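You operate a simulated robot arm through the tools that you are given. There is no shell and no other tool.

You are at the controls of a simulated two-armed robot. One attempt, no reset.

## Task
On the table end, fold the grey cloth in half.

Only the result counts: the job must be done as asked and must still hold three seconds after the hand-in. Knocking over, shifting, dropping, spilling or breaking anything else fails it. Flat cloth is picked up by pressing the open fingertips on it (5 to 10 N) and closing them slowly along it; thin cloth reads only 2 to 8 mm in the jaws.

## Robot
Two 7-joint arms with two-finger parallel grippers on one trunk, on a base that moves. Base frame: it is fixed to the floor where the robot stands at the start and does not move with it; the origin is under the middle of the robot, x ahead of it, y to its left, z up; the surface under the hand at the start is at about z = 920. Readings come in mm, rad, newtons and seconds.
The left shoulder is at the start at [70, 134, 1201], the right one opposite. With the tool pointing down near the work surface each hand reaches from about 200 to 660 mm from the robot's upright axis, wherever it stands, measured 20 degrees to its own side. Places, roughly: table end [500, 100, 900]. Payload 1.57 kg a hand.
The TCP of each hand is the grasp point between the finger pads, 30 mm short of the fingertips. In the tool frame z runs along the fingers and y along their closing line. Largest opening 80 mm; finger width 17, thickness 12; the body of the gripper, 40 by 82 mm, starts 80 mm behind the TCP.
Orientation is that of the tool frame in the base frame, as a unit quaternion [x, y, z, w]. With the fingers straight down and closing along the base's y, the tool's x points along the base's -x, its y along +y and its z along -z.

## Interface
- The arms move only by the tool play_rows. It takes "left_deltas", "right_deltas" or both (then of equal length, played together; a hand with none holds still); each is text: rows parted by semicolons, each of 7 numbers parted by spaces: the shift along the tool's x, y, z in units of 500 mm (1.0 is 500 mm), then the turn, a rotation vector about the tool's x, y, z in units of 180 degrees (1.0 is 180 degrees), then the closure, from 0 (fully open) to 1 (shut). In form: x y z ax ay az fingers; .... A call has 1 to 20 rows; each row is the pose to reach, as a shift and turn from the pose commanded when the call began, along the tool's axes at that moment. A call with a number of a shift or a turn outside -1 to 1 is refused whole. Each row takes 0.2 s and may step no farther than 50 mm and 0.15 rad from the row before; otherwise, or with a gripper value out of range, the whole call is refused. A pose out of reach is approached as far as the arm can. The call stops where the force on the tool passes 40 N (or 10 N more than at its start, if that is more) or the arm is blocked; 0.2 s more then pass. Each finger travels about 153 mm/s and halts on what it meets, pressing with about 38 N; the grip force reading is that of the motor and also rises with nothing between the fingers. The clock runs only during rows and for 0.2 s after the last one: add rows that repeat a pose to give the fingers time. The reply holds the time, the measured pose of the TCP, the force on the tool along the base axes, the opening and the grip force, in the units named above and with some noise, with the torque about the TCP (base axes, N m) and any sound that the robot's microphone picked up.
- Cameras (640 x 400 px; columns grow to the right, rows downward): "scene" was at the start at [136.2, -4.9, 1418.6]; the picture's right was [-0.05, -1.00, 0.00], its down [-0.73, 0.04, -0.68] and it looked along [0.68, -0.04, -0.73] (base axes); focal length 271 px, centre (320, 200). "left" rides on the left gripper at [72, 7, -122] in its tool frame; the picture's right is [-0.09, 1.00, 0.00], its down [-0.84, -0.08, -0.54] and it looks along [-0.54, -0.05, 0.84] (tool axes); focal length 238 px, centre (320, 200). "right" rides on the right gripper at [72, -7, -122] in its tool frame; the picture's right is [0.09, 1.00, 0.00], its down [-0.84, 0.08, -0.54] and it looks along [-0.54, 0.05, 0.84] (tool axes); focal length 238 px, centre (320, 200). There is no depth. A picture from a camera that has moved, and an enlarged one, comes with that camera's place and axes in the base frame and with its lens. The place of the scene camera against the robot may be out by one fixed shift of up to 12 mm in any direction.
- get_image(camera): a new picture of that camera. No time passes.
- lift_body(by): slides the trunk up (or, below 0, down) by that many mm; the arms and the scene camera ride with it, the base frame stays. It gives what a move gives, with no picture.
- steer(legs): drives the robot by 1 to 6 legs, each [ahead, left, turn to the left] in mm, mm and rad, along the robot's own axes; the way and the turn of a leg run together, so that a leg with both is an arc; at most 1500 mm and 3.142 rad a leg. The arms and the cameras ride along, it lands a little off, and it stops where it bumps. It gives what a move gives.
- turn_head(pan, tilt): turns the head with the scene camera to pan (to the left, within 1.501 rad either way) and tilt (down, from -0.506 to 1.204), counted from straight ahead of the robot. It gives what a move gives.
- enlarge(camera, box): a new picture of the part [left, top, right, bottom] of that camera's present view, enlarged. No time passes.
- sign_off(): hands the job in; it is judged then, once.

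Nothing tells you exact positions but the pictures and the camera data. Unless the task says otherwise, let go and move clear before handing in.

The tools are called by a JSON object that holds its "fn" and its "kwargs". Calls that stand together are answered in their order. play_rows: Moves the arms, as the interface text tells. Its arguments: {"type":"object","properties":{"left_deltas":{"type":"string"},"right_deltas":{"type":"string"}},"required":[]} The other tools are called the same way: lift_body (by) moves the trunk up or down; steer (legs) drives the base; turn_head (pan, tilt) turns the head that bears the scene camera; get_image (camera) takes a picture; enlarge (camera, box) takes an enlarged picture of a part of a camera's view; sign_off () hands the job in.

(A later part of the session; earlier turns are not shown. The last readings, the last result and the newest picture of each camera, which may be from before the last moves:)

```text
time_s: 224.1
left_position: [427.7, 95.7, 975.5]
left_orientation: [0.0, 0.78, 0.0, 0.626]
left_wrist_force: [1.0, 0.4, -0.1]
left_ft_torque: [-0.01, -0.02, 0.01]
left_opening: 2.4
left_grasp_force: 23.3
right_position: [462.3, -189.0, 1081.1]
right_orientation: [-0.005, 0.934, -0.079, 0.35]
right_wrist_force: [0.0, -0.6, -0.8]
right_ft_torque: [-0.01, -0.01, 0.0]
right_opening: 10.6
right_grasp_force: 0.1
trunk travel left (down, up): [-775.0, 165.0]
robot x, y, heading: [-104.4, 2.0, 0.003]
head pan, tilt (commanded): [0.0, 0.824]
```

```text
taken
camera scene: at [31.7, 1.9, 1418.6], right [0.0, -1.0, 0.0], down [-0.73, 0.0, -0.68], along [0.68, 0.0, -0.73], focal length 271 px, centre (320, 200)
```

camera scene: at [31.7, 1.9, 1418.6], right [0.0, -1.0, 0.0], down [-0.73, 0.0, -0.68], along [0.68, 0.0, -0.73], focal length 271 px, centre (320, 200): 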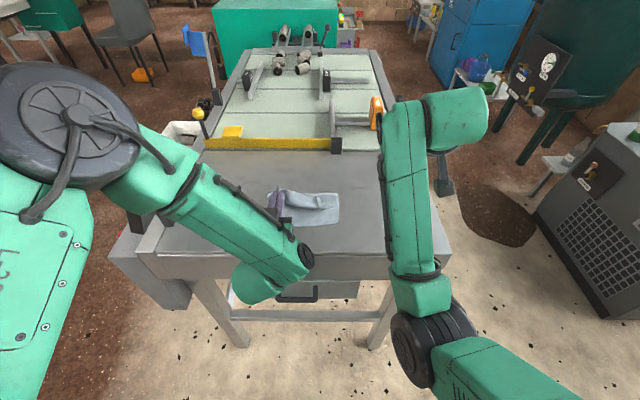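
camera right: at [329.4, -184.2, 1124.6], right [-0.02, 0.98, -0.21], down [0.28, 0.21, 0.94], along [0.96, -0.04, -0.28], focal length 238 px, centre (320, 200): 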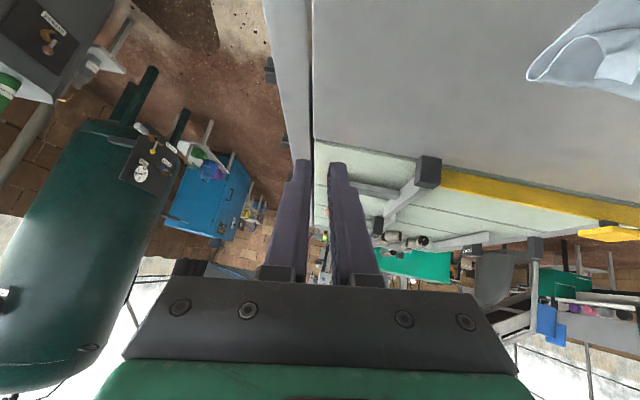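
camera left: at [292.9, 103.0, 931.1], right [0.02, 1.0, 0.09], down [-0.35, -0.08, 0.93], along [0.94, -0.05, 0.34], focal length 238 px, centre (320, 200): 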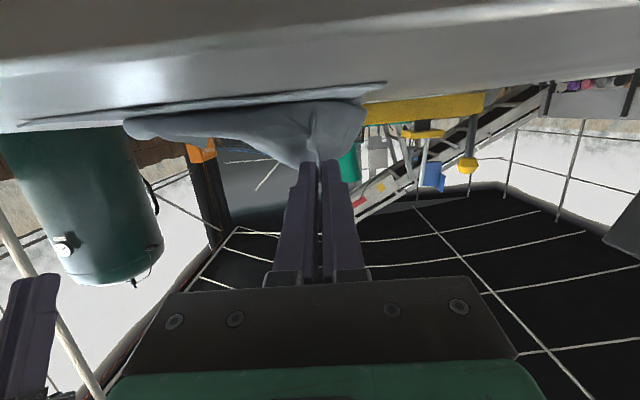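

The hand is tilted to 77° and clear of the table. I'll check where the near-left corner is now.

{"fn": "enlarge", "kwargs": {"camera": "scene", "box": [240, 160, 360, 240]}}

{"fn": "enlarge", "kwargs": {"camera": "left", "box": [100, 50, 420, 200]}}

```text
5.00 times, centred on (300, 200) of scene
camera zoom: at [31.7, 1.9, 1418.6], right [0.0, -1.0, 0.0], down [-0.73, 0.0, -0.68], along [0.68, 0.0, -0.73], focal length 1354 px, centre (420, 200)
```

zoom: 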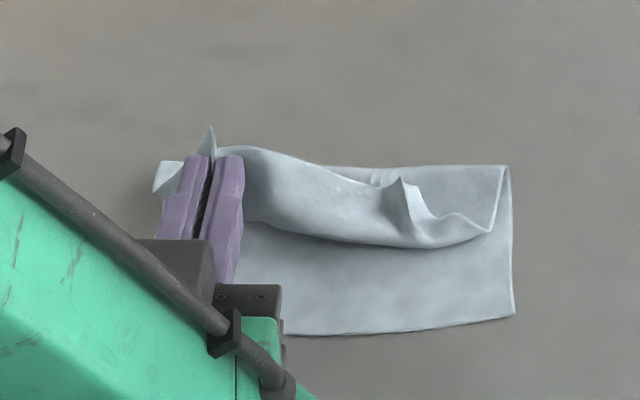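

```text
2.00 times, centred on (260, 125) of left
camera zoom: at [292.9, 103.0, 931.1], right [0.02, 1.0, 0.09], down [-0.35, -0.08, 0.93], along [0.94, -0.05, 0.34], focal length 477 px, centre (440, 350)
```

zoom: 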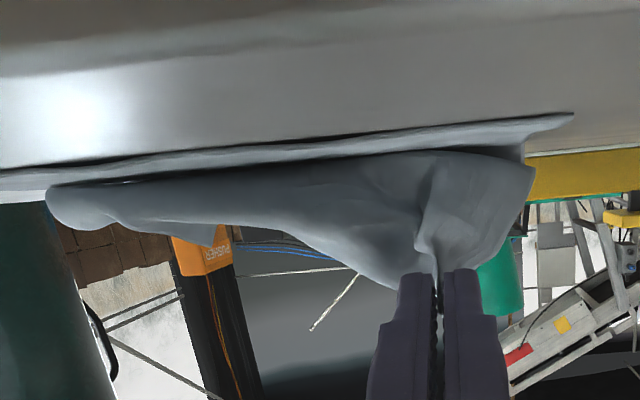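

The fold line is near x 490 and the near edge near x 391 at this side. I'll lay this end down: back and down to about 10 mm above the table, over the near edge.

{"fn": "play_rows", "kwargs": {"left_deltas": "0.006 0 -0.018 0 0 0 1.0; 0.014 0 -0.034 0 0 0 1.0; 0.024 0 -0.048 0 0 0 1.0; 0.036 0 -0.06 0 0 0 1.0; 0.05 0 -0.07 0 0 0 1.0; 0.064 0 -0.078 0 0 0 1.0; 0.078 0 -0.085 0 0 0 1.0; 0.0908 0 -0.0906 0 0 0 1.0; 0.0908 0 -0.0906 0 0 0 1.0"}}

{"fn": "enlarge", "kwargs": {"camera": "scene", "box": [240, 160, 360, 240]}}

{"fn": "get_image", "kwargs": {"camera": "left"}}

```text
time_s: 226.1
left_position: [374.2, 92.4, 942.5]
left_orientation: [0.0, 0.781, 0.002, 0.624]
left_wrist_force: [-0.1, -0.1, 0.0]
left_ft_torque: [-0.04, -0.01, -0.01]
left_opening: 2.8
left_grasp_force: 24.5
right_position: [461.6, -190.0, 1078.8]
right_orientation: [-0.005, 0.934, -0.077, 0.349]
right_wrist_force: [-0.5, 0.3, -0.5]
right_ft_torque: [0.01, 0.01, 0.0]
right_opening: 10.6
right_grasp_force: 0.2
trunk travel left (down, up): [-775.0, 165.0]
robot x, y, heading: [-104.6, 1.0, 0.004]
head pan, tilt (commanded): [0.0, 0.824]
```

```text
5.00 times, centred on (300, 200) of scene
camera zoom: at [31.7, -0.6, 1418.6], right [0.0, -1.0, 0.0], down [-0.73, 0.0, -0.68], along [0.68, 0.0, -0.73], focal length 1354 px, centre (420, 200)
```

zoom: 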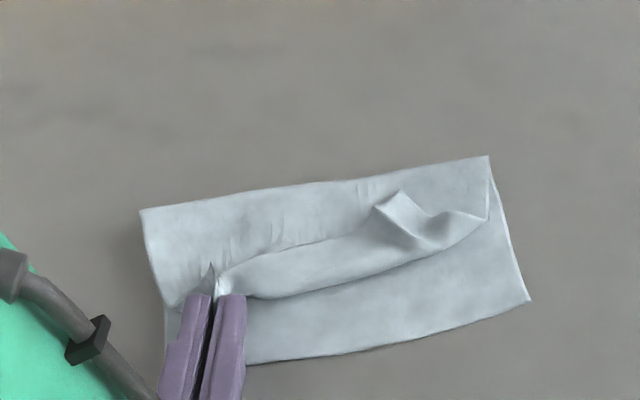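

```text
taken
camera left: at [238.9, 98.0, 899.2], right [0.02, 1.0, 0.09], down [-0.34, -0.08, 0.94], along [0.94, -0.05, 0.34], focal length 238 px, centre (320, 200)
```

left: 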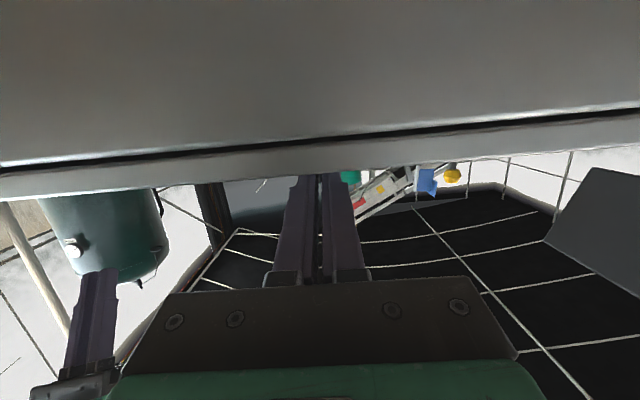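

The cloth turned again instead of unrolling: this pinch holds the flap together with the layer beneath it. To flip the strip I need one hand to pin the cloth while the other pulls the flap, so I'll let go here and get the right arm back into a good posture.

{"fn": "play_rows", "kwargs": {"left_deltas": "0 0 0 0 0 0 0.95; 0 0 0 0 0 0 0.9; 0 0 0 0 0 0 0.8; 0 0 0 0 0 0 0.7; 0 0 -0.03 0 0 0 0.65; 0 0 -0.06 0 0 0 0.65; -0.03 0 -0.08 0 0 0 0.65; -0.08 0 -0.09 0 0 0 0.65; -0.13 0 -0.09 0 0 0 0.65; -0.18 0.02 -0.09 0 0 0 0.65; -0.22 0.04 -0.09 0 0 0 0.65; -0.22 0.04 -0.09 0 0 0 0.65"}}

{"fn": "enlarge", "kwargs": {"camera": "scene", "box": [230, 150, 390, 250]}}

```text
time_s: 228.7
left_position: [355.5, 114.5, 1058.5]
left_orientation: [0.001, 0.781, 0.001, 0.624]
left_wrist_force: [0.4, -0.7, 0.7]
left_ft_torque: [0.02, -0.03, -0.01]
left_opening: 27.8
left_grasp_force: 0.0
right_position: [464.2, -190.5, 1078.6]
right_orientation: [-0.004, 0.934, -0.077, 0.349]
right_wrist_force: [-0.8, 0.2, 0.0]
right_ft_torque: [0.0, 0.03, -0.01]
right_opening: 10.5
right_grasp_force: 0.1
trunk travel left (down, up): [-775.0, 165.0]
robot x, y, heading: [-104.6, -0.5, 0.004]
head pan, tilt (commanded): [0.0, 0.824]
```

```text
4.00 times, centred on (310, 200) of scene
camera zoom: at [32.2, -1.0, 1418.5], right [0.0, -1.0, 0.0], down [-0.73, 0.0, -0.68], along [0.68, 0.0, -0.73], focal length 1084 px, centre (360, 200)
```

zoom: 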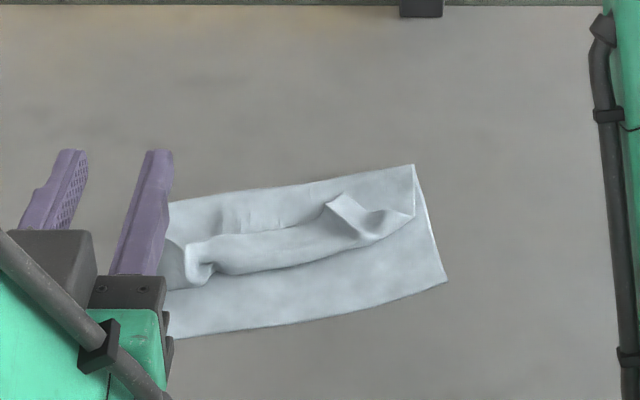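

I'll bring the left hand upright at a comfortable spot first.

{"fn": "play_rows", "kwargs": {"left_deltas": "-0.02 0.03 0.03 0 0 0 0.65; -0.04 0.06 0.07 0 0 0 0.65; -0.065 0.1 0.1085 0 0.03 0 0.65; -0.065 0.12 0.1085 0 0.07 0 0.65; -0.065 0.12 0.1085 0 0.11 0 0.65; -0.065 0.12 0.1085 0 0.15 0 0.65; -0.065 0.12 0.1085 0 0.19 0 0.65; -0.065 0.12 0.1085 0 0.23 0 0.65; -0.065 0.12 0.1085 0 0.27 0 0.65; -0.065 0.12 0.1085 0 0.31 0 0.65; -0.065 0.12 0.1085 0 0.35 0 0.65; -0.065 0.12 0.1085 0 0.39 0 0.65; -0.065 0.12 0.1085 0 0.43 0 0.65; -0.065 0.12 0.1085 0 0.43 0 0.65"}}

{"fn": "get_image", "kwargs": {"camera": "scene"}}

{"fn": "get_image", "kwargs": {"camera": "left"}}

```text
time_s: 231.7
left_position: [413.3, 175.0, 1077.3]
left_orientation: [0.001, 1.0, 0.0, -0.001]
left_wrist_force: [-0.3, 0.1, 0.2]
left_ft_torque: [0.01, 0.0, 0.01]
left_opening: 28.3
left_grasp_force: 0.0
right_position: [462.5, -191.7, 1079.2]
right_orientation: [-0.004, 0.933, -0.078, 0.351]
right_wrist_force: [0.2, -0.3, 0.3]
right_ft_torque: [0.01, 0.02, 0.0]
right_opening: 10.5
right_grasp_force: 0.0
trunk travel left (down, up): [-775.0, 165.0]
robot x, y, heading: [-105.8, -0.5, 0.002]
head pan, tilt (commanded): [0.0, 0.824]
```

```text
taken
camera scene: at [31.2, -0.4, 1418.6], right [0.0, -1.0, 0.0], down [-0.73, 0.0, -0.68], along [0.68, 0.0, -0.73], focal length 271 px, centre (320, 200)
```

scene: 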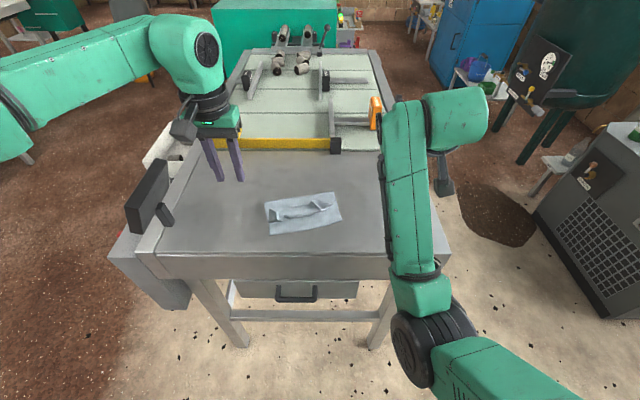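

```text
taken
camera left: at [342.6, 181.1, 1199.8], right [0.09, 1.0, 0.0], down [0.84, -0.08, 0.54], along [0.54, -0.05, -0.84], focal length 238 px, centre (320, 200)
```

left: 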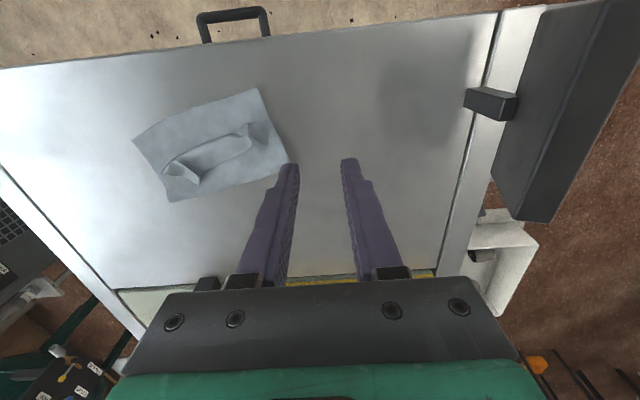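

The left arm is fine. I'll enlarge to see the cloth's current shape.

{"fn": "enlarge", "kwargs": {"camera": "scene", "box": [245, 170, 365, 250]}}

{"fn": "enlarge", "kwargs": {"camera": "left", "box": [120, 70, 320, 220]}}

```text
5.00 times, centred on (305, 210) of scene
camera zoom: at [31.2, -0.4, 1418.6], right [0.0, -1.0, 0.0], down [-0.73, 0.0, -0.68], along [0.68, 0.0, -0.73], focal length 1354 px, centre (395, 150)
```

zoom: 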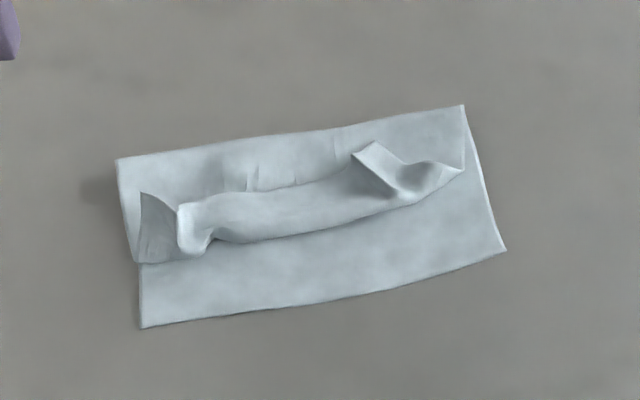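

```text
2.67 times, centred on (220, 145) of left
camera zoom: at [342.6, 181.1, 1199.8], right [0.09, 1.0, 0.0], down [0.84, -0.08, 0.54], along [0.54, -0.05, -0.84], focal length 636 px, centre (587, 347)
```

zoom: 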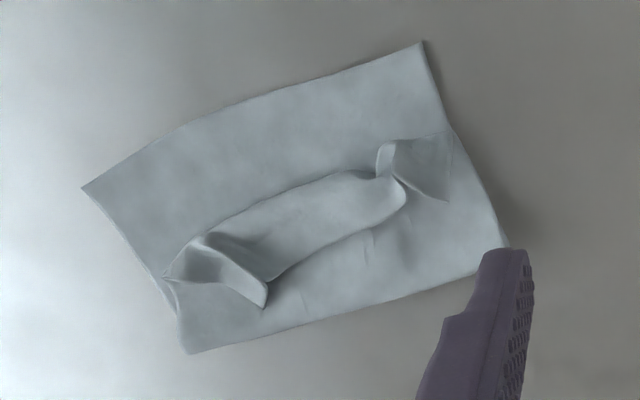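

I have a plan: the right hand, in its present posture, pins the cloth near the fold line while the left sweeps the rolled strip outward from behind. I'll bring the right hand over the fold region first, kept high.

{"fn": "play_rows", "kwargs": {"right_deltas": "0.0102 0.0407 0.0082 -0.01 -0.0005 -0.0043 0.8; 0.0203 0.0814 0.0164 -0.02 -0.001 -0.0086 0.7; 0.0305 0.1221 0.0245 -0.03 -0.0015 -0.0129 0.6; 0.0406 0.1628 0.0327 -0.04 -0.002 -0.0172 0.5; 0.0508 0.2035 0.0409 -0.05 -0.0025 -0.0215 0.4; 0.061 0.2442 0.0491 -0.06 -0.0029 -0.0258 0.375; 0.0711 0.2849 0.0573 -0.07 -0.0034 -0.0301 0.375; 0.0813 0.3256 0.0654 -0.08 -0.0039 -0.0344 0.375; 0.0914 0.3663 0.0736 -0.09 -0.0044 -0.0387 0.375; 0.1016 0.407 0.0818 -0.1001 -0.0049 -0.043 0.375; 0.1016 0.407 0.0818 -0.1001 -0.0049 -0.043 0.375"}}

{"fn": "get_image", "kwargs": {"camera": "scene"}}

{"fn": "get_image", "kwargs": {"camera": "right"}}

```text
time_s: 234.3
left_position: [414.6, 175.2, 1077.7]
left_orientation: [0.001, 1.0, 0.001, -0.001]
left_wrist_force: [0.4, -0.8, -0.7]
left_ft_torque: [-0.01, 0.0, -0.03]
left_opening: 27.9
left_grasp_force: 0.1
right_position: [496.2, -48.9, 1031.9]
right_orientation: [-0.11, 0.912, -0.015, 0.395]
right_wrist_force: [0.2, 0.6, -0.6]
right_ft_torque: [0.02, 0.01, 0.01]
right_opening: 49.7
right_grasp_force: 0.0
trunk travel left (down, up): [-775.0, 165.0]
robot x, y, heading: [-104.4, -3.3, 0.006]
head pan, tilt (commanded): [0.0, 0.824]
stopped in row 11 (right hand): the arm was blocked; the commanded pose is now the measured one
```

```text
taken
camera scene: at [31.8, -0.8, 1418.6], right [0.0, -1.0, 0.0], down [-0.73, 0.0, -0.68], along [0.68, 0.0, -0.73], focal length 271 px, centre (320, 200)
```

scene: 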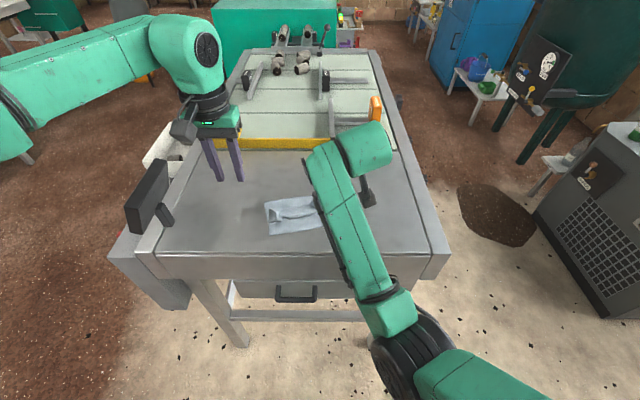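

```text
taken
camera right: at [361.4, -78.2, 1065.2], right [-0.25, 0.95, -0.18], down [0.15, 0.22, 0.96], along [0.96, 0.21, -0.2], focal length 238 px, centre (320, 200)
```

right: 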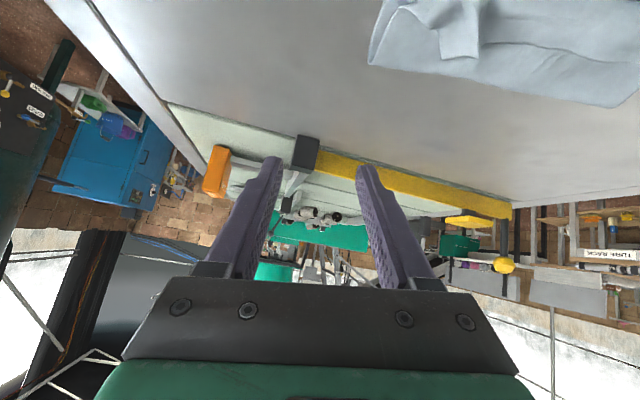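

The right arm's folded-in posture can't reach there; its elbow is blocked. I'll move the right hand back out to its side, then restore its posture in open space the way I did with the left.

{"fn": "play_rows", "kwargs": {"right_deltas": "0.0018 -0.0346 -0.0143 0 0 0 0.375; 0.0036 -0.0693 -0.0286 0 0 0 0.4; 0.0053 -0.1039 -0.0429 0 0 0 0.5; 0.0071 -0.1385 -0.0572 0 0 0 0.6; 0.0089 -0.1731 -0.0715 0 0 0 0.7; 0.0107 -0.2078 -0.0858 0 0 0 0.8; 0.0124 -0.2424 -0.1001 0 0 0 0.87; 0.0142 -0.277 -0.1144 0 0 0 0.87; 0.0142 -0.277 -0.1144 0 0 0 0.87"}}

{"fn": "steer", "kwargs": {"legs": [[-145, 0, 0]]}}

{"fn": "get_image", "kwargs": {"camera": "scene"}}

```text
time_s: 236.3
left_position: [414.4, 176.2, 1076.8]
left_orientation: [0.0, 1.0, 0.001, -0.001]
left_wrist_force: [0.2, 0.6, -0.3]
left_ft_torque: [0.05, -0.02, -0.04]
left_opening: 27.9
left_grasp_force: 0.0
right_position: [473.2, -186.5, 1080.4]
right_orientation: [-0.112, 0.912, -0.012, 0.395]
right_wrist_force: [-0.4, 0.4, -0.1]
right_ft_torque: [-0.01, 0.03, 0.01]
right_opening: 10.5
right_grasp_force: 0.0
trunk travel left (down, up): [-775.0, 165.0]
robot x, y, heading: [-101.7, -0.0, 0.003]
head pan, tilt (commanded): [0.0, 0.824]
```

```text
time_s: 237.6
left_position: [265.8, 173.7, 1077.1]
left_orientation: [0.001, 1.0, 0.001, -0.003]
left_wrist_force: [0.7, 1.0, -1.5]
left_ft_torque: [0.0, 0.02, 0.0]
left_opening: 27.9
left_grasp_force: 0.1
right_position: [324.7, -187.7, 1078.8]
right_orientation: [-0.112, 0.912, -0.011, 0.393]
right_wrist_force: [0.1, -0.4, 0.0]
right_ft_torque: [0.0, -0.02, 0.02]
right_opening: 10.4
right_grasp_force: 0.1
trunk travel left (down, up): [-775.0, 165.0]
robot x, y, heading: [-253.8, 0.9, -0.002]
head pan, tilt (commanded): [0.0, 0.824]
```

```text
taken
camera scene: at [-115.6, -1.2, 1418.3], right [0.0, -1.0, 0.0], down [-0.74, 0.0, -0.68], along [0.68, 0.0, -0.74], focal length 271 px, centre (320, 200)
```

scene: 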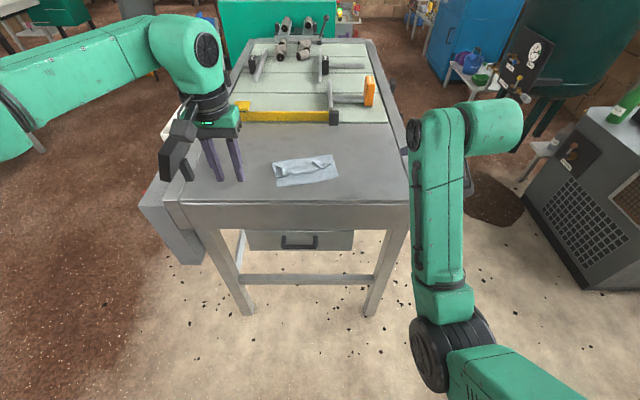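

Now in open space. I'll swing the right hand out to the right with its fingers pointing forward.

{"fn": "play_rows", "kwargs": {"right_deltas": "0.032 -0.0495 -0.0132 0.0033 -0.0171 0.0041 0.87; 0.0639 -0.0991 -0.0264 0.0067 -0.0343 0.0081 0.87; 0.0959 -0.1486 -0.0396 0.01 -0.0514 0.0122 0.87; 0.1278 -0.1982 -0.0529 0.0133 -0.0685 0.0163 0.87; 0.1598 -0.2477 -0.0661 0.0167 -0.0856 0.0203 0.87; 0.1917 -0.2973 -0.0793 0.02 -0.1028 0.0244 0.87; 0.2237 -0.3468 -0.0925 0.0234 -0.1199 0.0285 0.87; 0.2557 -0.3963 -0.1057 0.0267 -0.137 0.0325 0.87; 0.2876 -0.4459 -0.1189 0.03 -0.1542 0.0366 0.87; 0.3196 -0.4954 -0.1321 0.0334 -0.1713 0.0406 0.87; 0.3515 -0.545 -0.1454 0.0367 -0.1884 0.0447 0.87; 0.3835 -0.5945 -0.1586 0.04 -0.2055 0.0488 0.87; 0.4154 -0.6441 -0.1718 0.0434 -0.2227 0.0528 0.87; 0.4474 -0.6936 -0.185 0.0467 -0.2398 0.0569 0.87; 0.4474 -0.6936 -0.185 0.0467 -0.2398 0.0569 0.87"}}

{"fn": "turn_head", "kwargs": {"pan": -0.8, "tilt": 0.75}}

{"fn": "get_image", "kwargs": {"camera": "scene"}}

```text
time_s: 240.8
left_position: [263.9, 174.0, 1078.3]
left_orientation: [0.001, 1.0, 0.001, -0.001]
left_wrist_force: [-0.1, 0.4, 0.0]
left_ft_torque: [-0.01, 0.02, -0.01]
left_opening: 27.8
left_grasp_force: 0.1
right_position: [173.6, -581.0, 1023.6]
right_orientation: [0.001, 0.706, -0.001, 0.708]
right_wrist_force: [0.2, -0.6, 0.7]
right_ft_torque: [-0.03, -0.04, 0.0]
right_opening: 10.3
right_grasp_force: 0.0
trunk travel left (down, up): [-775.0, 165.0]
robot x, y, heading: [-254.4, -1.0, -0.0]
head pan, tilt (commanded): [0.0, 0.824]
```

```text
time_s: 242.0
left_position: [264.8, 174.4, 1077.0]
left_orientation: [0.002, 1.0, 0.002, -0.001]
left_wrist_force: [-0.2, 0.2, 0.2]
left_ft_torque: [-0.01, 0.0, -0.02]
left_opening: 28.0
left_grasp_force: 0.1
right_position: [175.3, -581.5, 1024.4]
right_orientation: [0.0, 0.707, 0.0, 0.708]
right_wrist_force: [0.7, -0.2, -0.8]
right_ft_torque: [-0.03, -0.01, 0.0]
right_opening: 10.4
right_grasp_force: 0.1
trunk travel left (down, up): [-775.0, 165.0]
robot x, y, heading: [-254.3, -3.3, 0.005]
head pan, tilt (commanded): [-0.799, 0.75]
```

```text
taken
camera scene: at [-139.8, -60.7, 1424.5], right [-0.71, -0.7, 0.0], down [-0.48, 0.49, -0.73], along [0.51, -0.52, -0.68], focal length 271 px, centre (320, 200)
```

scene: 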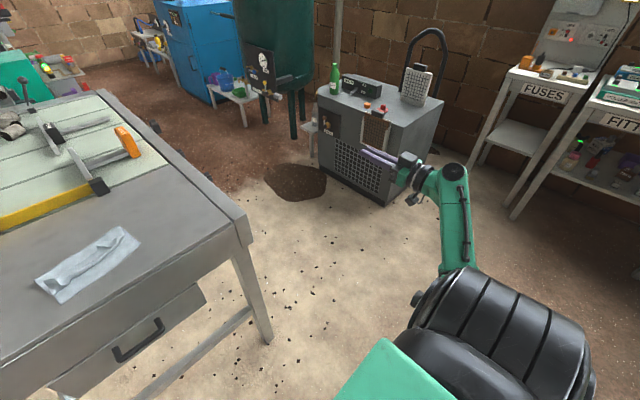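

It reached the side pose exactly. Next I'll go down beside the robot.

{"fn": "play_rows", "kwargs": {"right_deltas": "0.0512 0.0322 -0.0118 0 0 0 0.87; 0.1024 0.0644 -0.0236 0 0 0 0.87; 0.1536 0.0966 -0.0354 0 0 0 0.87; 0.2048 0.1288 -0.0472 0 0 0 0.87; 0.256 0.161 -0.059 0 0 0 0.87; 0.3072 0.1932 -0.0708 0 0 0 0.87; 0.3584 0.2254 -0.0826 0 0 0 0.87; 0.4096 0.2576 -0.0944 0 0 0 0.87; 0.4608 0.2898 -0.1062 0 0 0 0.87; 0.512 0.322 -0.118 0 0 0 0.87; 0.512 0.322 -0.118 0 0 0 0.87"}}

{"fn": "get_image", "kwargs": {"camera": "scene"}}

```text
time_s: 244.4
left_position: [265.0, 174.3, 1076.4]
left_orientation: [0.0, 1.0, 0.002, -0.002]
left_wrist_force: [0.3, 1.2, -0.3]
left_ft_torque: [0.0, -0.01, 0.01]
left_opening: 28.0
left_grasp_force: 0.1
right_position: [116.4, -418.6, 765.6]
right_orientation: [0.0, 0.706, 0.0, 0.708]
right_wrist_force: [-0.1, 0.1, -0.7]
right_ft_torque: [0.01, -0.01, 0.0]
right_opening: 10.3
right_grasp_force: 0.0
trunk travel left (down, up): [-775.0, 165.0]
robot x, y, heading: [-254.8, -2.3, 0.008]
head pan, tilt (commanded): [-0.799, 0.75]
```

```text
taken
camera scene: at [-140.0, -60.8, 1424.5], right [-0.71, -0.7, 0.0], down [-0.48, 0.49, -0.73], along [0.51, -0.52, -0.68], focal length 271 px, centre (320, 200)
```

scene: 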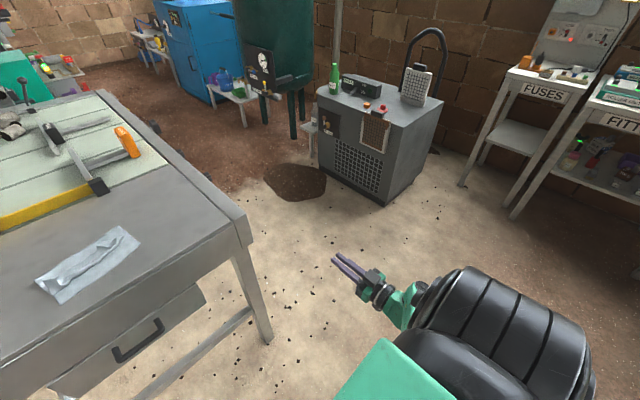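

Now forward and up in front of the robot, short of the table end.

{"fn": "play_rows", "kwargs": {"right_deltas": "-0.055 0.0298 0.024 0 0 0 0.87; -0.11 0.0597 0.048 0 0 0 0.87; -0.165 0.0895 0.072 0 0 0 0.87; -0.22 0.1193 0.096 0 0 0 0.87; -0.275 0.1492 0.12 0 0 0 0.87; -0.33 0.179 0.144 0 0 0 0.87; -0.385 0.2088 0.168 0 0 0 0.87; -0.44 0.2387 0.192 0 0 0 0.87; -0.495 0.2685 0.216 0 0 0 0.87; -0.55 0.2983 0.24 0 0 0 0.87; -0.605 0.3282 0.264 0 0 0 0.87; -0.66 0.358 0.288 0 0 0 0.87; -0.66 0.358 0.288 0 0 0 0.87"}}

{"fn": "get_image", "kwargs": {"camera": "scene"}}

```text
time_s: 247.2
left_position: [262.5, 173.5, 1077.0]
left_orientation: [0.001, 1.0, 0.002, -0.001]
left_wrist_force: [0.1, -0.6, 0.1]
left_ft_torque: [-0.01, 0.01, -0.01]
left_opening: 28.3
left_grasp_force: 0.0
right_position: [259.7, -246.2, 1097.8]
right_orientation: [-0.043, 0.71, -0.036, 0.702]
right_wrist_force: [-0.1, -0.8, 0.6]
right_ft_torque: [0.02, -0.01, -0.01]
right_opening: 10.3
right_grasp_force: 0.0
trunk travel left (down, up): [-775.0, 165.0]
robot x, y, heading: [-254.3, -1.0, 0.004]
head pan, tilt (commanded): [-0.799, 0.75]
```

```text
taken
camera scene: at [-140.3, -61.0, 1424.6], right [-0.71, -0.7, 0.0], down [-0.48, 0.49, -0.73], along [0.51, -0.52, -0.68], focal length 271 px, centre (320, 200)
```

scene: 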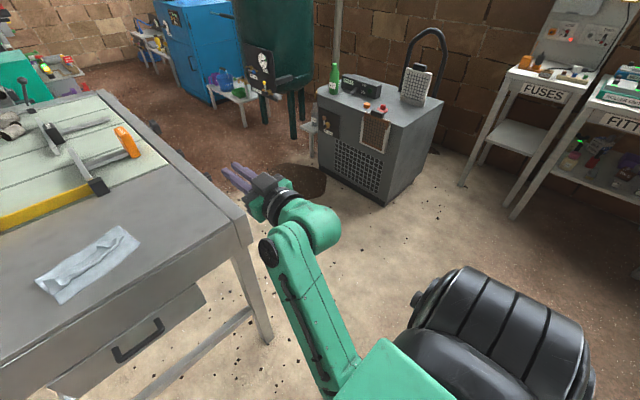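

It's still elbow-in after one loop, so I'll run the loop again: out to the side first.

{"fn": "play_rows", "kwargs": {"right_deltas": "0.0123 -0.0558 -0.0142 0 0 0 0.87; 0.0247 -0.1117 -0.0283 0 0 0 0.87; 0.037 -0.1675 -0.0425 0 0 0 0.87; 0.0493 -0.2233 -0.0567 0 0 0 0.87; 0.0617 -0.2792 -0.0708 0 0 0 0.87; 0.074 -0.335 -0.085 0 0 0 0.87; 0.0863 -0.3908 -0.0992 0 0 0 0.87; 0.0987 -0.4467 -0.1133 0 0 0 0.87; 0.111 -0.5025 -0.1275 0 0 0 0.87; 0.1233 -0.5583 -0.1417 0 0 0 0.87; 0.1357 -0.6142 -0.1558 0 0 0 0.87; 0.148 -0.67 -0.17 0 0 0 0.87; 0.148 -0.67 -0.17 0 0 0 0.87"}}

{"fn": "get_image", "kwargs": {"camera": "scene"}}

```text
time_s: 250.0
left_position: [263.5, 175.0, 1077.2]
left_orientation: [0.0, 1.0, 0.001, -0.001]
left_wrist_force: [-0.2, 0.5, 0.4]
left_ft_torque: [0.03, -0.02, 0.0]
left_opening: 28.0
left_grasp_force: 0.1
right_position: [175.2, -575.6, 1022.2]
right_orientation: [0.0, 0.707, 0.0, 0.708]
right_wrist_force: [-0.1, -0.4, -0.2]
right_ft_torque: [0.02, 0.03, -0.02]
right_opening: 10.4
right_grasp_force: 0.1
trunk travel left (down, up): [-775.0, 165.0]
robot x, y, heading: [-256.8, -3.5, 0.002]
head pan, tilt (commanded): [-0.799, 0.75]
```

```text
taken
camera scene: at [-139.9, -60.4, 1424.5], right [-0.71, -0.7, 0.0], down [-0.48, 0.49, -0.73], along [0.51, -0.52, -0.68], focal length 271 px, centre (320, 200)
```

scene: 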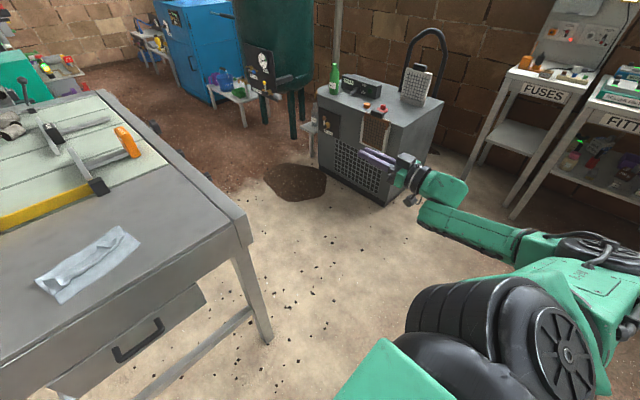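

The elbow has now swung outward and back, which is promising. I'll swing the hand directly forward from here and look.

{"fn": "play_rows", "kwargs": {"right_deltas": "-0.0113 0.0525 0.0208 0 0 0 0.87; -0.0227 0.105 0.0417 0 0 0 0.87; -0.034 0.1575 0.0625 0 0 0 0.87; -0.0453 0.21 0.0833 0 0 0 0.87; -0.0567 0.2625 0.1042 0 0 0 0.87; -0.068 0.315 0.125 0 0 0 0.87; -0.0793 0.3675 0.1458 0 0 0 0.87; -0.0907 0.42 0.1667 0 0 0 0.87; -0.102 0.4725 0.1875 0 0 0 0.87; -0.1133 0.525 0.2083 0 0 0 0.87; -0.1247 0.5775 0.2292 0 0 0 0.87; -0.136 0.63 0.25 0 0 0 0.87; -0.136 0.63 0.25 0 0 0 0.87"}}

{"fn": "get_image", "kwargs": {"camera": "scene"}}

```text
time_s: 252.8
left_position: [265.7, 173.4, 1078.2]
left_orientation: [0.001, 1.0, 0.001, 0.0]
left_wrist_force: [0.4, 0.1, 0.3]
left_ft_torque: [-0.01, 0.01, -0.01]
left_opening: 28.2
left_grasp_force: 0.1
right_position: [301.6, -259.0, 1087.8]
right_orientation: [0.001, 0.707, 0.0, 0.707]
right_wrist_force: [-0.5, -0.2, 0.0]
right_ft_torque: [0.02, -0.02, 0.01]
right_opening: 10.7
right_grasp_force: 0.1
trunk travel left (down, up): [-775.0, 165.0]
robot x, y, heading: [-254.8, 1.9, 0.002]
head pan, tilt (commanded): [-0.799, 0.75]
```

```text
taken
camera scene: at [-140.2, -61.4, 1424.5], right [-0.71, -0.7, 0.0], down [-0.48, 0.49, -0.73], along [0.51, -0.52, -0.68], focal length 271 px, centre (320, 200)
```

scene: 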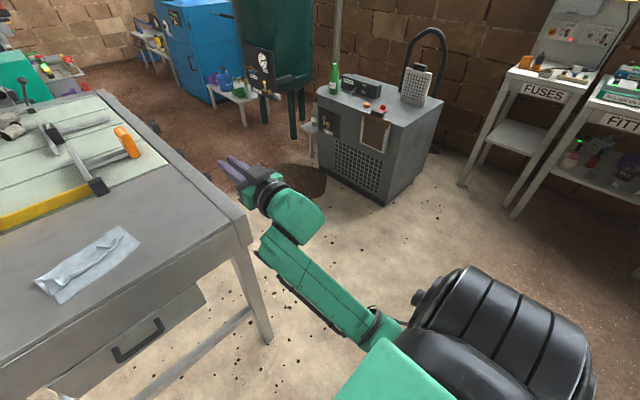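

The posture looks natural now. I'll pitch the right hand down to vertical as I did with the left.

{"fn": "play_rows", "kwargs": {"right_deltas": "-0.0083 -0.0004 -0.0136 0 0.0333 0 0.87; -0.0165 -0.0008 -0.0272 0 0.0667 0 0.87; -0.0248 -0.0012 -0.0408 0 0.1 0 0.87; -0.0331 -0.0016 -0.0544 0 0.1333 0 0.87; -0.0413 -0.002 -0.068 0 0.1667 0 0.87; -0.0496 -0.0024 -0.0816 0 0.2 0 0.87; -0.0579 -0.0028 -0.0952 0 0.2333 0 0.87; -0.0661 -0.0032 -0.1088 0 0.2667 0 0.87; -0.0744 -0.0036 -0.1224 0 0.3 0 0.87; -0.0827 -0.004 -0.136 0 0.3333 0 0.87; -0.0909 -0.0044 -0.1496 0 0.3667 0 0.87; -0.0992 -0.0048 -0.1632 0 0.4 0 0.87; -0.1075 -0.0052 -0.1768 0 0.4333 0 0.87; -0.1157 -0.0056 -0.1904 0 0.4667 0 0.87; -0.124 -0.006 -0.204 0 0.5 0 0.87; -0.124 -0.006 -0.204 0 0.5 0 0.87"}}

{"fn": "turn_head", "kwargs": {"pan": -0.3, "tilt": 0.824}}

{"fn": "get_image", "kwargs": {"camera": "scene"}}

```text
time_s: 256.2
left_position: [264.0, 174.8, 1078.4]
left_orientation: [0.001, 1.0, 0.002, -0.001]
left_wrist_force: [0.1, 0.0, 0.4]
left_ft_torque: [-0.03, -0.01, 0.0]
left_opening: 27.8
left_grasp_force: 0.1
right_position: [197.9, -264.2, 1151.6]
right_orientation: [0.001, 1.0, 0.0, 0.001]
right_wrist_force: [0.7, 0.5, 0.4]
right_ft_torque: [0.0, 0.0, -0.02]
right_opening: 10.5
right_grasp_force: 0.2
trunk travel left (down, up): [-775.0, 165.0]
robot x, y, heading: [-254.8, -3.3, 0.002]
head pan, tilt (commanded): [-0.799, 0.75]
```

```text
time_s: 257.1
left_position: [264.8, 174.1, 1077.3]
left_orientation: [0.001, 1.0, 0.002, -0.001]
left_wrist_force: [0.1, -0.4, 0.4]
left_ft_torque: [0.03, 0.0, -0.01]
left_opening: 27.9
left_grasp_force: 0.0
right_position: [197.4, -263.6, 1150.6]
right_orientation: [0.001, 1.0, 0.001, 0.001]
right_wrist_force: [0.3, 0.0, -0.8]
right_ft_torque: [-0.04, 0.04, 0.02]
right_opening: 10.7
right_grasp_force: 0.1
trunk travel left (down, up): [-775.0, 165.0]
robot x, y, heading: [-252.4, -4.5, 0.005]
head pan, tilt (commanded): [-0.3, 0.824]
```

```text
taken
camera scene: at [-121.8, -24.9, 1418.6], right [-0.29, -0.96, 0.0], down [-0.7, 0.22, -0.68], along [0.65, -0.2, -0.73], focal length 271 px, centre (320, 200)
```

scene: 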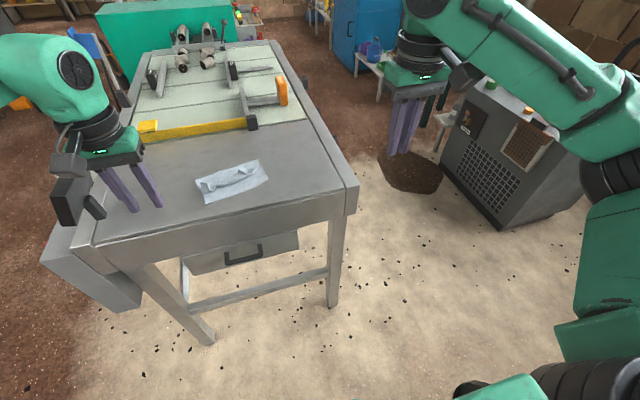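

Both arms are in good posture again. I'll drive forward so both hands can work over the cloth comfortably.

{"fn": "steer", "kwargs": {"legs": [[233, 0, 0]]}}

{"fn": "turn_head", "kwargs": {"pan": 0.0, "tilt": 0.824}}

{"fn": "get_image", "kwargs": {"camera": "scene"}}

{"fn": "get_image", "kwargs": {"camera": "left"}}

{"fn": "get_image", "kwargs": {"camera": "right"}}

```text
time_s: 258.8
left_position: [493.2, 177.3, 1079.7]
left_orientation: [0.0, 1.0, 0.002, 0.0]
left_wrist_force: [-0.4, 0.6, 0.0]
left_ft_torque: [-0.01, -0.01, 0.0]
left_opening: 27.9
left_grasp_force: 0.1
right_position: [426.9, -261.4, 1151.1]
right_orientation: [-0.001, 1.0, 0.0, 0.001]
right_wrist_force: [-0.2, -0.5, 0.3]
right_ft_torque: [-0.03, -0.02, 0.0]
right_opening: 10.3
right_grasp_force: 0.0
trunk travel left (down, up): [-775.0, 165.0]
robot x, y, heading: [-21.7, -0.9, 0.003]
head pan, tilt (commanded): [-0.3, 0.824]
```

```text
time_s: 259.6
left_position: [495.1, 176.4, 1077.3]
left_orientation: [0.0, 1.0, 0.002, -0.002]
left_wrist_force: [-0.4, 1.4, 0.2]
left_ft_torque: [-0.01, 0.03, -0.02]
left_opening: 27.9
left_grasp_force: 0.0
right_position: [430.0, -260.5, 1150.9]
right_orientation: [-0.001, 1.0, 0.0, 0.001]
right_wrist_force: [0.0, -0.2, 0.6]
right_ft_torque: [0.0, 0.03, -0.01]
right_opening: 10.6
right_grasp_force: 0.0
trunk travel left (down, up): [-775.0, 165.0]
robot x, y, heading: [-21.8, -0.8, 0.001]
head pan, tilt (commanded): [0.0, 0.824]
```

```text
taken
camera scene: at [113.5, -0.1, 1418.5], right [0.0, -1.0, 0.0], down [-0.73, 0.0, -0.68], along [0.68, 0.0, -0.73], focal length 271 px, centre (320, 200)
```

scene: 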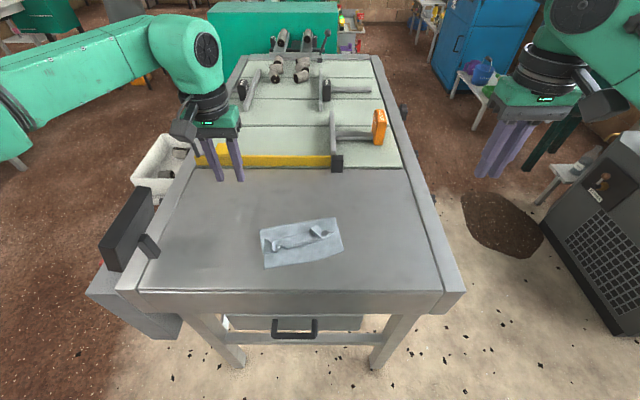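

```text
taken
camera left: at [424.3, 182.1, 1199.2], right [0.09, 1.0, 0.0], down [0.84, -0.08, 0.54], along [0.54, -0.05, -0.84], focal length 238 px, centre (320, 200)
```

left: 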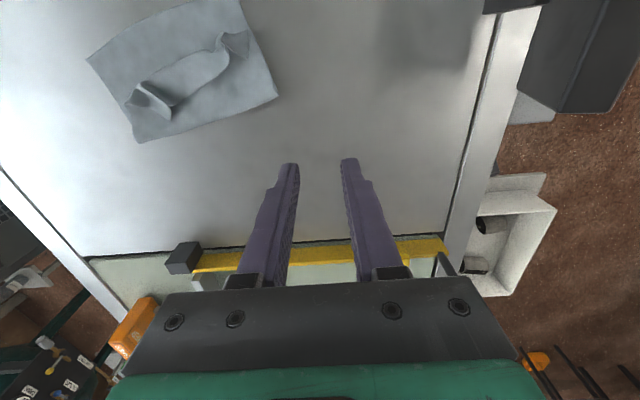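

```text
taken
camera right: at [357.8, -267.2, 1272.9], right [-0.09, 1.0, 0.0], down [0.84, 0.08, 0.54], along [0.54, 0.05, -0.84], focal length 238 px, centre (320, 200)
```

right: 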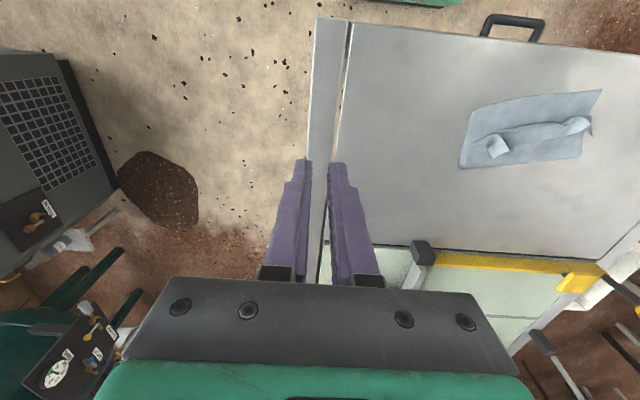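

I'll bring the right hand above the fold line on the right as the pin, and the closed left hand behind the strip's left end, both still raised.

{"fn": "play_rows", "kwargs": {"left_deltas": "0.0067 -0.013 0.0145 0 0 0 0.7; 0.0133 -0.026 0.029 0 0 0 0.75; 0.02 -0.039 0.0435 0 0 0 0.8; 0.0267 -0.052 0.058 0 0 0 0.85; 0.0333 -0.065 0.0725 0 0 0 0.9; 0.04 -0.078 0.087 0 0 0 0.95; 0.0467 -0.091 0.1015 0 0 0 1.0; 0.0533 -0.104 0.116 0 0 0 1.0; 0.06 -0.117 0.1305 0 0 0 1.0; 0.0667 -0.13 0.145 0 0 0 1.0; 0.0733 -0.143 0.1595 0 0 0 1.0; 0.08 -0.156 0.174 0 0 0 1.0; 0.08 -0.156 0.174 0 0 0 1.0", "right_deltas": "-0.0093 0.0411 0.0268 0 0 0 0.85; -0.0187 0.0822 0.0537 0 0 0 0.8; -0.028 0.1233 0.0805 0 0 0 0.75; -0.0373 0.1643 0.1073 0 0 0 0.7; -0.0467 0.2054 0.1342 0 0 0 0.65; -0.056 0.2465 0.161 0 0 0 0.625; -0.0653 0.2876 0.1878 0 0 0 0.625; -0.0747 0.3287 0.2147 0 0 0 0.625; -0.084 0.3698 0.2415 0 0 0 0.625; -0.0933 0.4108 0.2683 0 0 0 0.625; -0.1027 0.4519 0.2952 0 0 0 0.625; -0.112 0.493 0.322 0 0 0 0.625; -0.112 0.493 0.322 0 0 0 0.625"}}

{"fn": "get_image", "kwargs": {"camera": "left"}}

{"fn": "get_image", "kwargs": {"camera": "right"}}

{"fn": "get_image", "kwargs": {"camera": "scene"}}

```text
time_s: 262.4
left_position: [454.2, 99.5, 991.0]
left_orientation: [-0.001, 1.0, 0.001, -0.001]
left_wrist_force: [-0.3, 0.7, -0.2]
left_ft_torque: [0.01, -0.01, -0.02]
left_opening: 0.3
left_grasp_force: 21.6
right_position: [485.3, -16.0, 990.3]
right_orientation: [-0.001, 1.0, 0.001, 0.0]
right_wrist_force: [0.3, 0.4, -0.7]
right_ft_torque: [-0.01, -0.01, 0.0]
right_opening: 29.9
right_grasp_force: 0.2
trunk travel left (down, up): [-775.0, 165.0]
robot x, y, heading: [-23.0, 0.5, 0.006]
head pan, tilt (commanded): [0.0, 0.824]
```

```text
taken
camera left: at [382.6, 105.9, 1111.7], right [0.09, 1.0, 0.0], down [0.84, -0.08, 0.54], along [0.54, -0.05, -0.84], focal length 238 px, centre (320, 200)
```

left: 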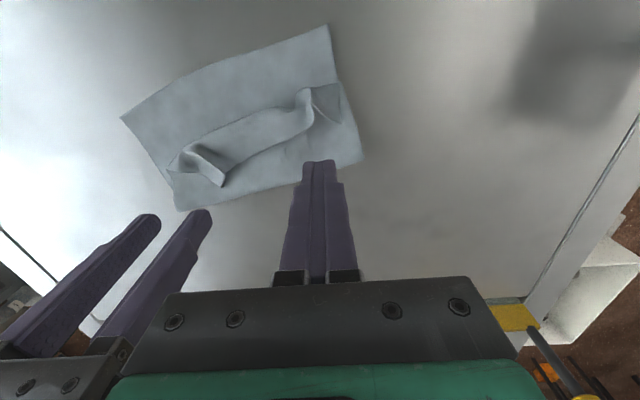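

```text
taken
camera right: at [413.6, -21.3, 1112.3], right [-0.09, 1.0, 0.0], down [0.84, 0.08, 0.54], along [0.54, 0.05, -0.84], focal length 238 px, centre (320, 200)
```

right: 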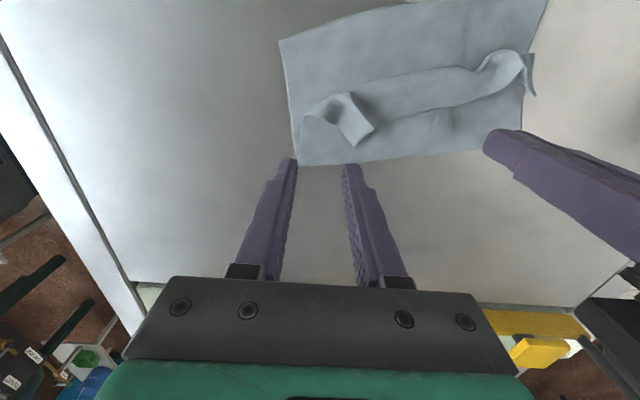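

```text
taken
camera scene: at [112.4, -0.4, 1418.6], right [0.01, -1.0, 0.0], down [-0.73, 0.0, -0.68], along [0.68, 0.0, -0.73], focal length 271 px, centre (320, 200)
```

scene: 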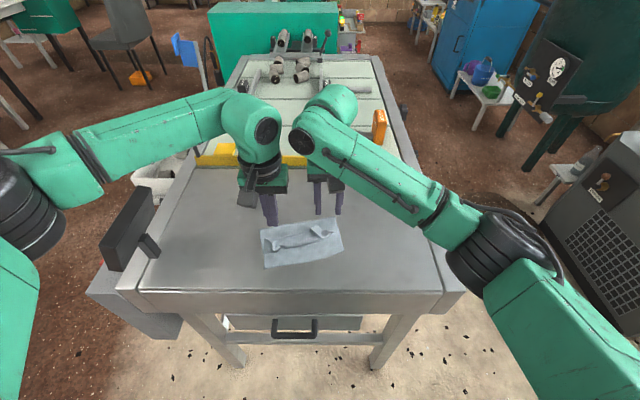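

The view is clear: the strip's free edge faces the fold line, with its ends standing up. I'll lower the right hand as the pin just inside the fold line.

{"fn": "play_rows", "kwargs": {"right_deltas": "0.005 0.01 0.01 0 0 0 0.625; 0.01 0.018 0.025 0 0 0 0.625; 0.01 0.018 0.045 0 0 0 0.625; 0.01 0.018 0.06 0 0 0 0.625; 0.01 0.018 0.068 0 0 0 0.625; 0.01 0.018 0.068 0 0 0 0.625"}}

{"fn": "get_image", "kwargs": {"camera": "right"}}

```text
time_s: 263.8
left_position: [454.3, 100.6, 988.9]
left_orientation: [-0.001, 1.0, 0.001, -0.001]
left_wrist_force: [-0.2, 0.3, -0.6]
left_ft_torque: [-0.03, 0.03, -0.02]
left_opening: 0.1
left_grasp_force: 21.0
right_position: [479.7, -5.4, 955.9]
right_orientation: [0.0, 1.0, 0.0, 0.001]
right_wrist_force: [0.0, 0.0, 1.2]
right_ft_torque: [-0.01, 0.01, 0.03]
right_opening: 30.1
right_grasp_force: 0.1
trunk travel left (down, up): [-775.0, 165.0]
robot x, y, heading: [-22.9, -3.8, 0.004]
head pan, tilt (commanded): [0.0, 0.824]
```

```text
taken
camera right: at [408.0, -11.7, 1078.8], right [-0.09, 1.0, 0.0], down [0.84, 0.08, 0.54], along [0.54, 0.05, -0.84], focal length 238 px, centre (320, 200)
```

right: 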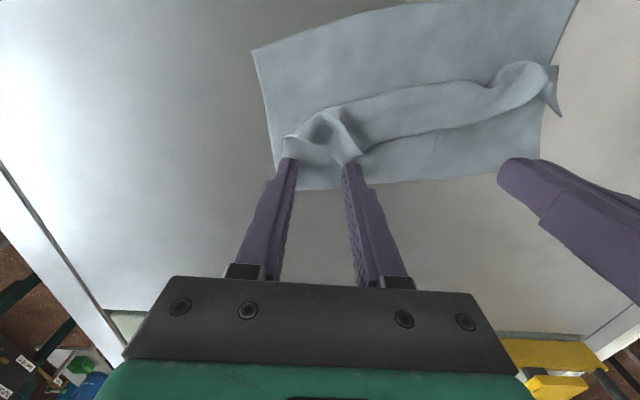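

{"fn": "play_rows", "kwargs": {"right_deltas": "-0.01 -0.006 0 0 0 0 0.625; -0.01 -0.006 0.004 0 0 0 0.625; -0.01 -0.006 0.006 0 0 0 0.625; -0.01 -0.006 0.006 0 0 0 0.625"}}

```text
time_s: 264.8
left_position: [454.0, 99.8, 989.7]
left_orientation: [0.0, 1.0, 0.001, -0.001]
left_wrist_force: [0.4, -0.3, 0.3]
left_ft_torque: [-0.01, 0.01, -0.02]
left_opening: 0.0
left_grasp_force: 21.0
right_position: [484.9, -7.9, 954.5]
right_orientation: [-0.001, 1.0, 0.0, 0.001]
right_wrist_force: [1.6, 0.0, 5.5]
right_ft_torque: [-0.05, 0.01, 0.03]
right_opening: 29.9
right_grasp_force: 0.0
trunk travel left (down, up): [-775.0, 165.0]
robot x, y, heading: [-21.1, 2.9, 0.001]
head pan, tilt (commanded): [0.0, 0.824]
```

The pin is at 5.5 N; I'll raise it to about 15 N and lower the closed left fingers behind the strip's left end.

{"fn": "play_rows", "kwargs": {"left_deltas": "-0.004 0 0.02 0 0 0 1.0; -0.004 0 0.04 0 0 0 1.0; -0.004 0 0.055 0 0 0 1.0; -0.004 0 0.065 0 0 0 1.0; -0.004 0 0.068 0 0 0 1.0; -0.004 0 0.068 0 0 0 1.0", "right_deltas": "0 0 0.0008 0 0 0 0.625; 0 0 0.0016 0 0 0 0.625; 0 0 0.0016 0 0 0 0.625; 0 0 0.0016 0 0 0 0.625; 0 0 0.0016 0 0 0 0.625; 0 0 0.0016 0 0 0 0.625"}}

{"fn": "get_image", "kwargs": {"camera": "left"}}

{"fn": "enlarge", "kwargs": {"camera": "scene", "box": [240, 190, 360, 275]}}

```text
time_s: 266.2
left_position: [454.5, 98.6, 958.4]
left_orientation: [0.0, 1.0, 0.0, 0.0]
left_wrist_force: [0.1, 0.6, -0.4]
left_ft_torque: [0.04, 0.02, 0.07]
left_opening: 0.0
left_grasp_force: 21.4
right_position: [483.7, -9.2, 954.0]
right_orientation: [-0.001, 1.0, 0.0, 0.003]
right_wrist_force: [2.6, -0.1, 17.7]
right_ft_torque: [-0.1, -0.02, -0.02]
right_opening: 30.0
right_grasp_force: 0.0
trunk travel left (down, up): [-775.0, 165.0]
robot x, y, heading: [-22.1, -1.2, 0.001]
head pan, tilt (commanded): [0.0, 0.824]
```

```text
taken
camera left: at [383.0, 105.8, 1079.8], right [0.09, 1.0, 0.0], down [0.84, -0.08, 0.54], along [0.54, -0.05, -0.84], focal length 238 px, centre (320, 200)
```

left: 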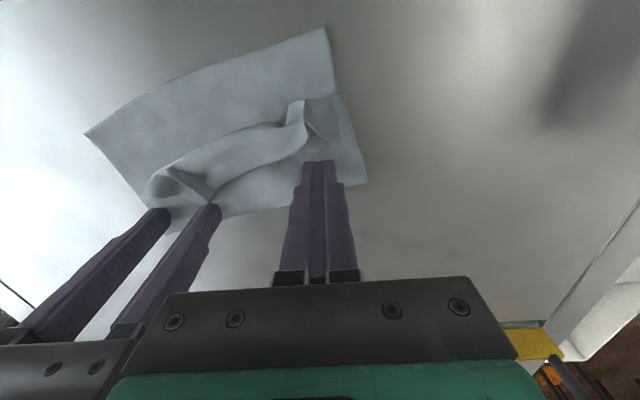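

```text
4.71 times, centred on (300, 232) of scene
camera zoom: at [110.3, 0.2, 1418.9], right [0.01, -1.0, 0.0], down [-0.73, 0.0, -0.68], along [0.68, 0.0, -0.73], focal length 1275 px, centre (414, 47)
```

zoom: 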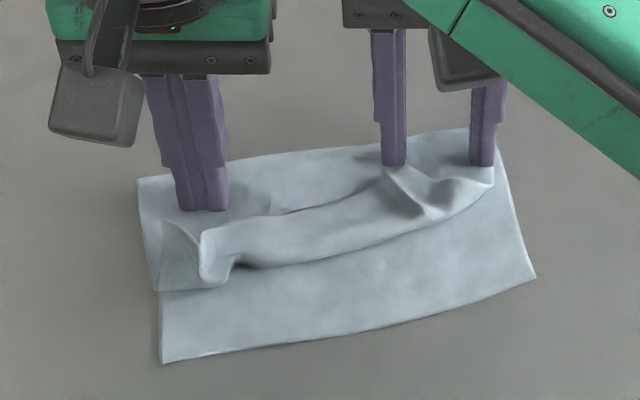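

This is a good arrangement: the right hand pins the fold at 17 N and the left fingers stand just behind the strip. I'll lower the left close to the cloth and sweep the first 30 mm outward.

{"fn": "play_rows", "kwargs": {"left_deltas": "0 0 0.004 0 0 0 1.0; 0 0 0.008 0 0 0 1.0; 0.01 -0.002 0.008 0 0 0 1.0; 0.02 -0.004 0.008 0 0 0 1.0; 0.03 -0.0065 0.008 0 0 0 1.0; 0.04 -0.0085 0.008 0 0 0 1.0; 0.05 -0.0107 0.008 0 0 0 1.0; 0.06 -0.0128 0.008 0 0 0 1.0"}}

{"fn": "get_image", "kwargs": {"camera": "left"}}

{"fn": "enlarge", "kwargs": {"camera": "scene", "box": [240, 190, 360, 275]}}

```text
time_s: 268.0
left_position: [424.6, 91.2, 954.1]
left_orientation: [-0.001, 1.0, 0.001, 0.001]
left_wrist_force: [1.8, -1.6, 3.9]
left_ft_torque: [-0.04, -0.05, 0.0]
left_opening: 0.0
left_grasp_force: 21.2
right_position: [482.8, -8.8, 953.4]
right_orientation: [-0.001, 1.0, -0.001, 0.003]
right_wrist_force: [0.9, 0.5, 17.0]
right_ft_torque: [-0.09, 0.02, 0.03]
right_opening: 30.0
right_grasp_force: 0.1
trunk travel left (down, up): [-775.0, 165.0]
robot x, y, heading: [-22.9, -2.0, 0.003]
head pan, tilt (commanded): [0.0, 0.824]
```

```text
taken
camera left: at [353.8, 97.4, 1075.8], right [0.09, 1.0, 0.0], down [0.84, -0.08, 0.54], along [0.54, -0.05, -0.84], focal length 238 px, centre (320, 200)
```

left: 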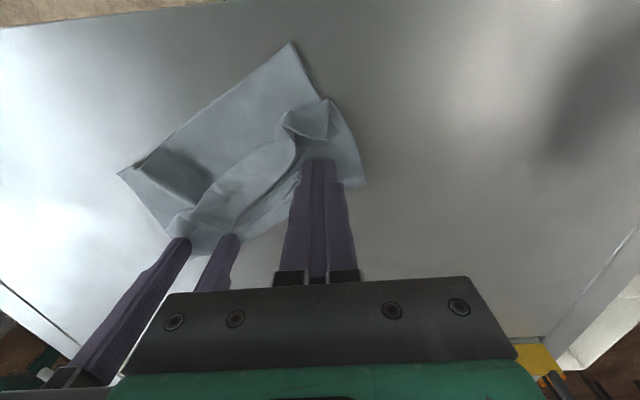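

```text
4.71 times, centred on (300, 232) of scene
camera zoom: at [109.4, 0.0, 1418.9], right [0.01, -1.0, 0.0], down [-0.73, 0.0, -0.68], along [0.68, 0.0, -0.73], focal length 1275 px, centre (414, 47)
```

zoom: 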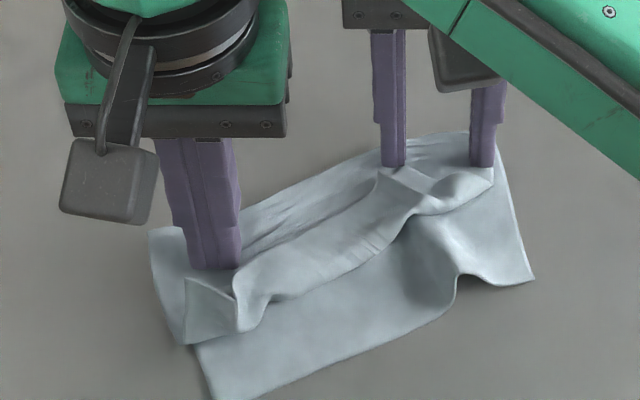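

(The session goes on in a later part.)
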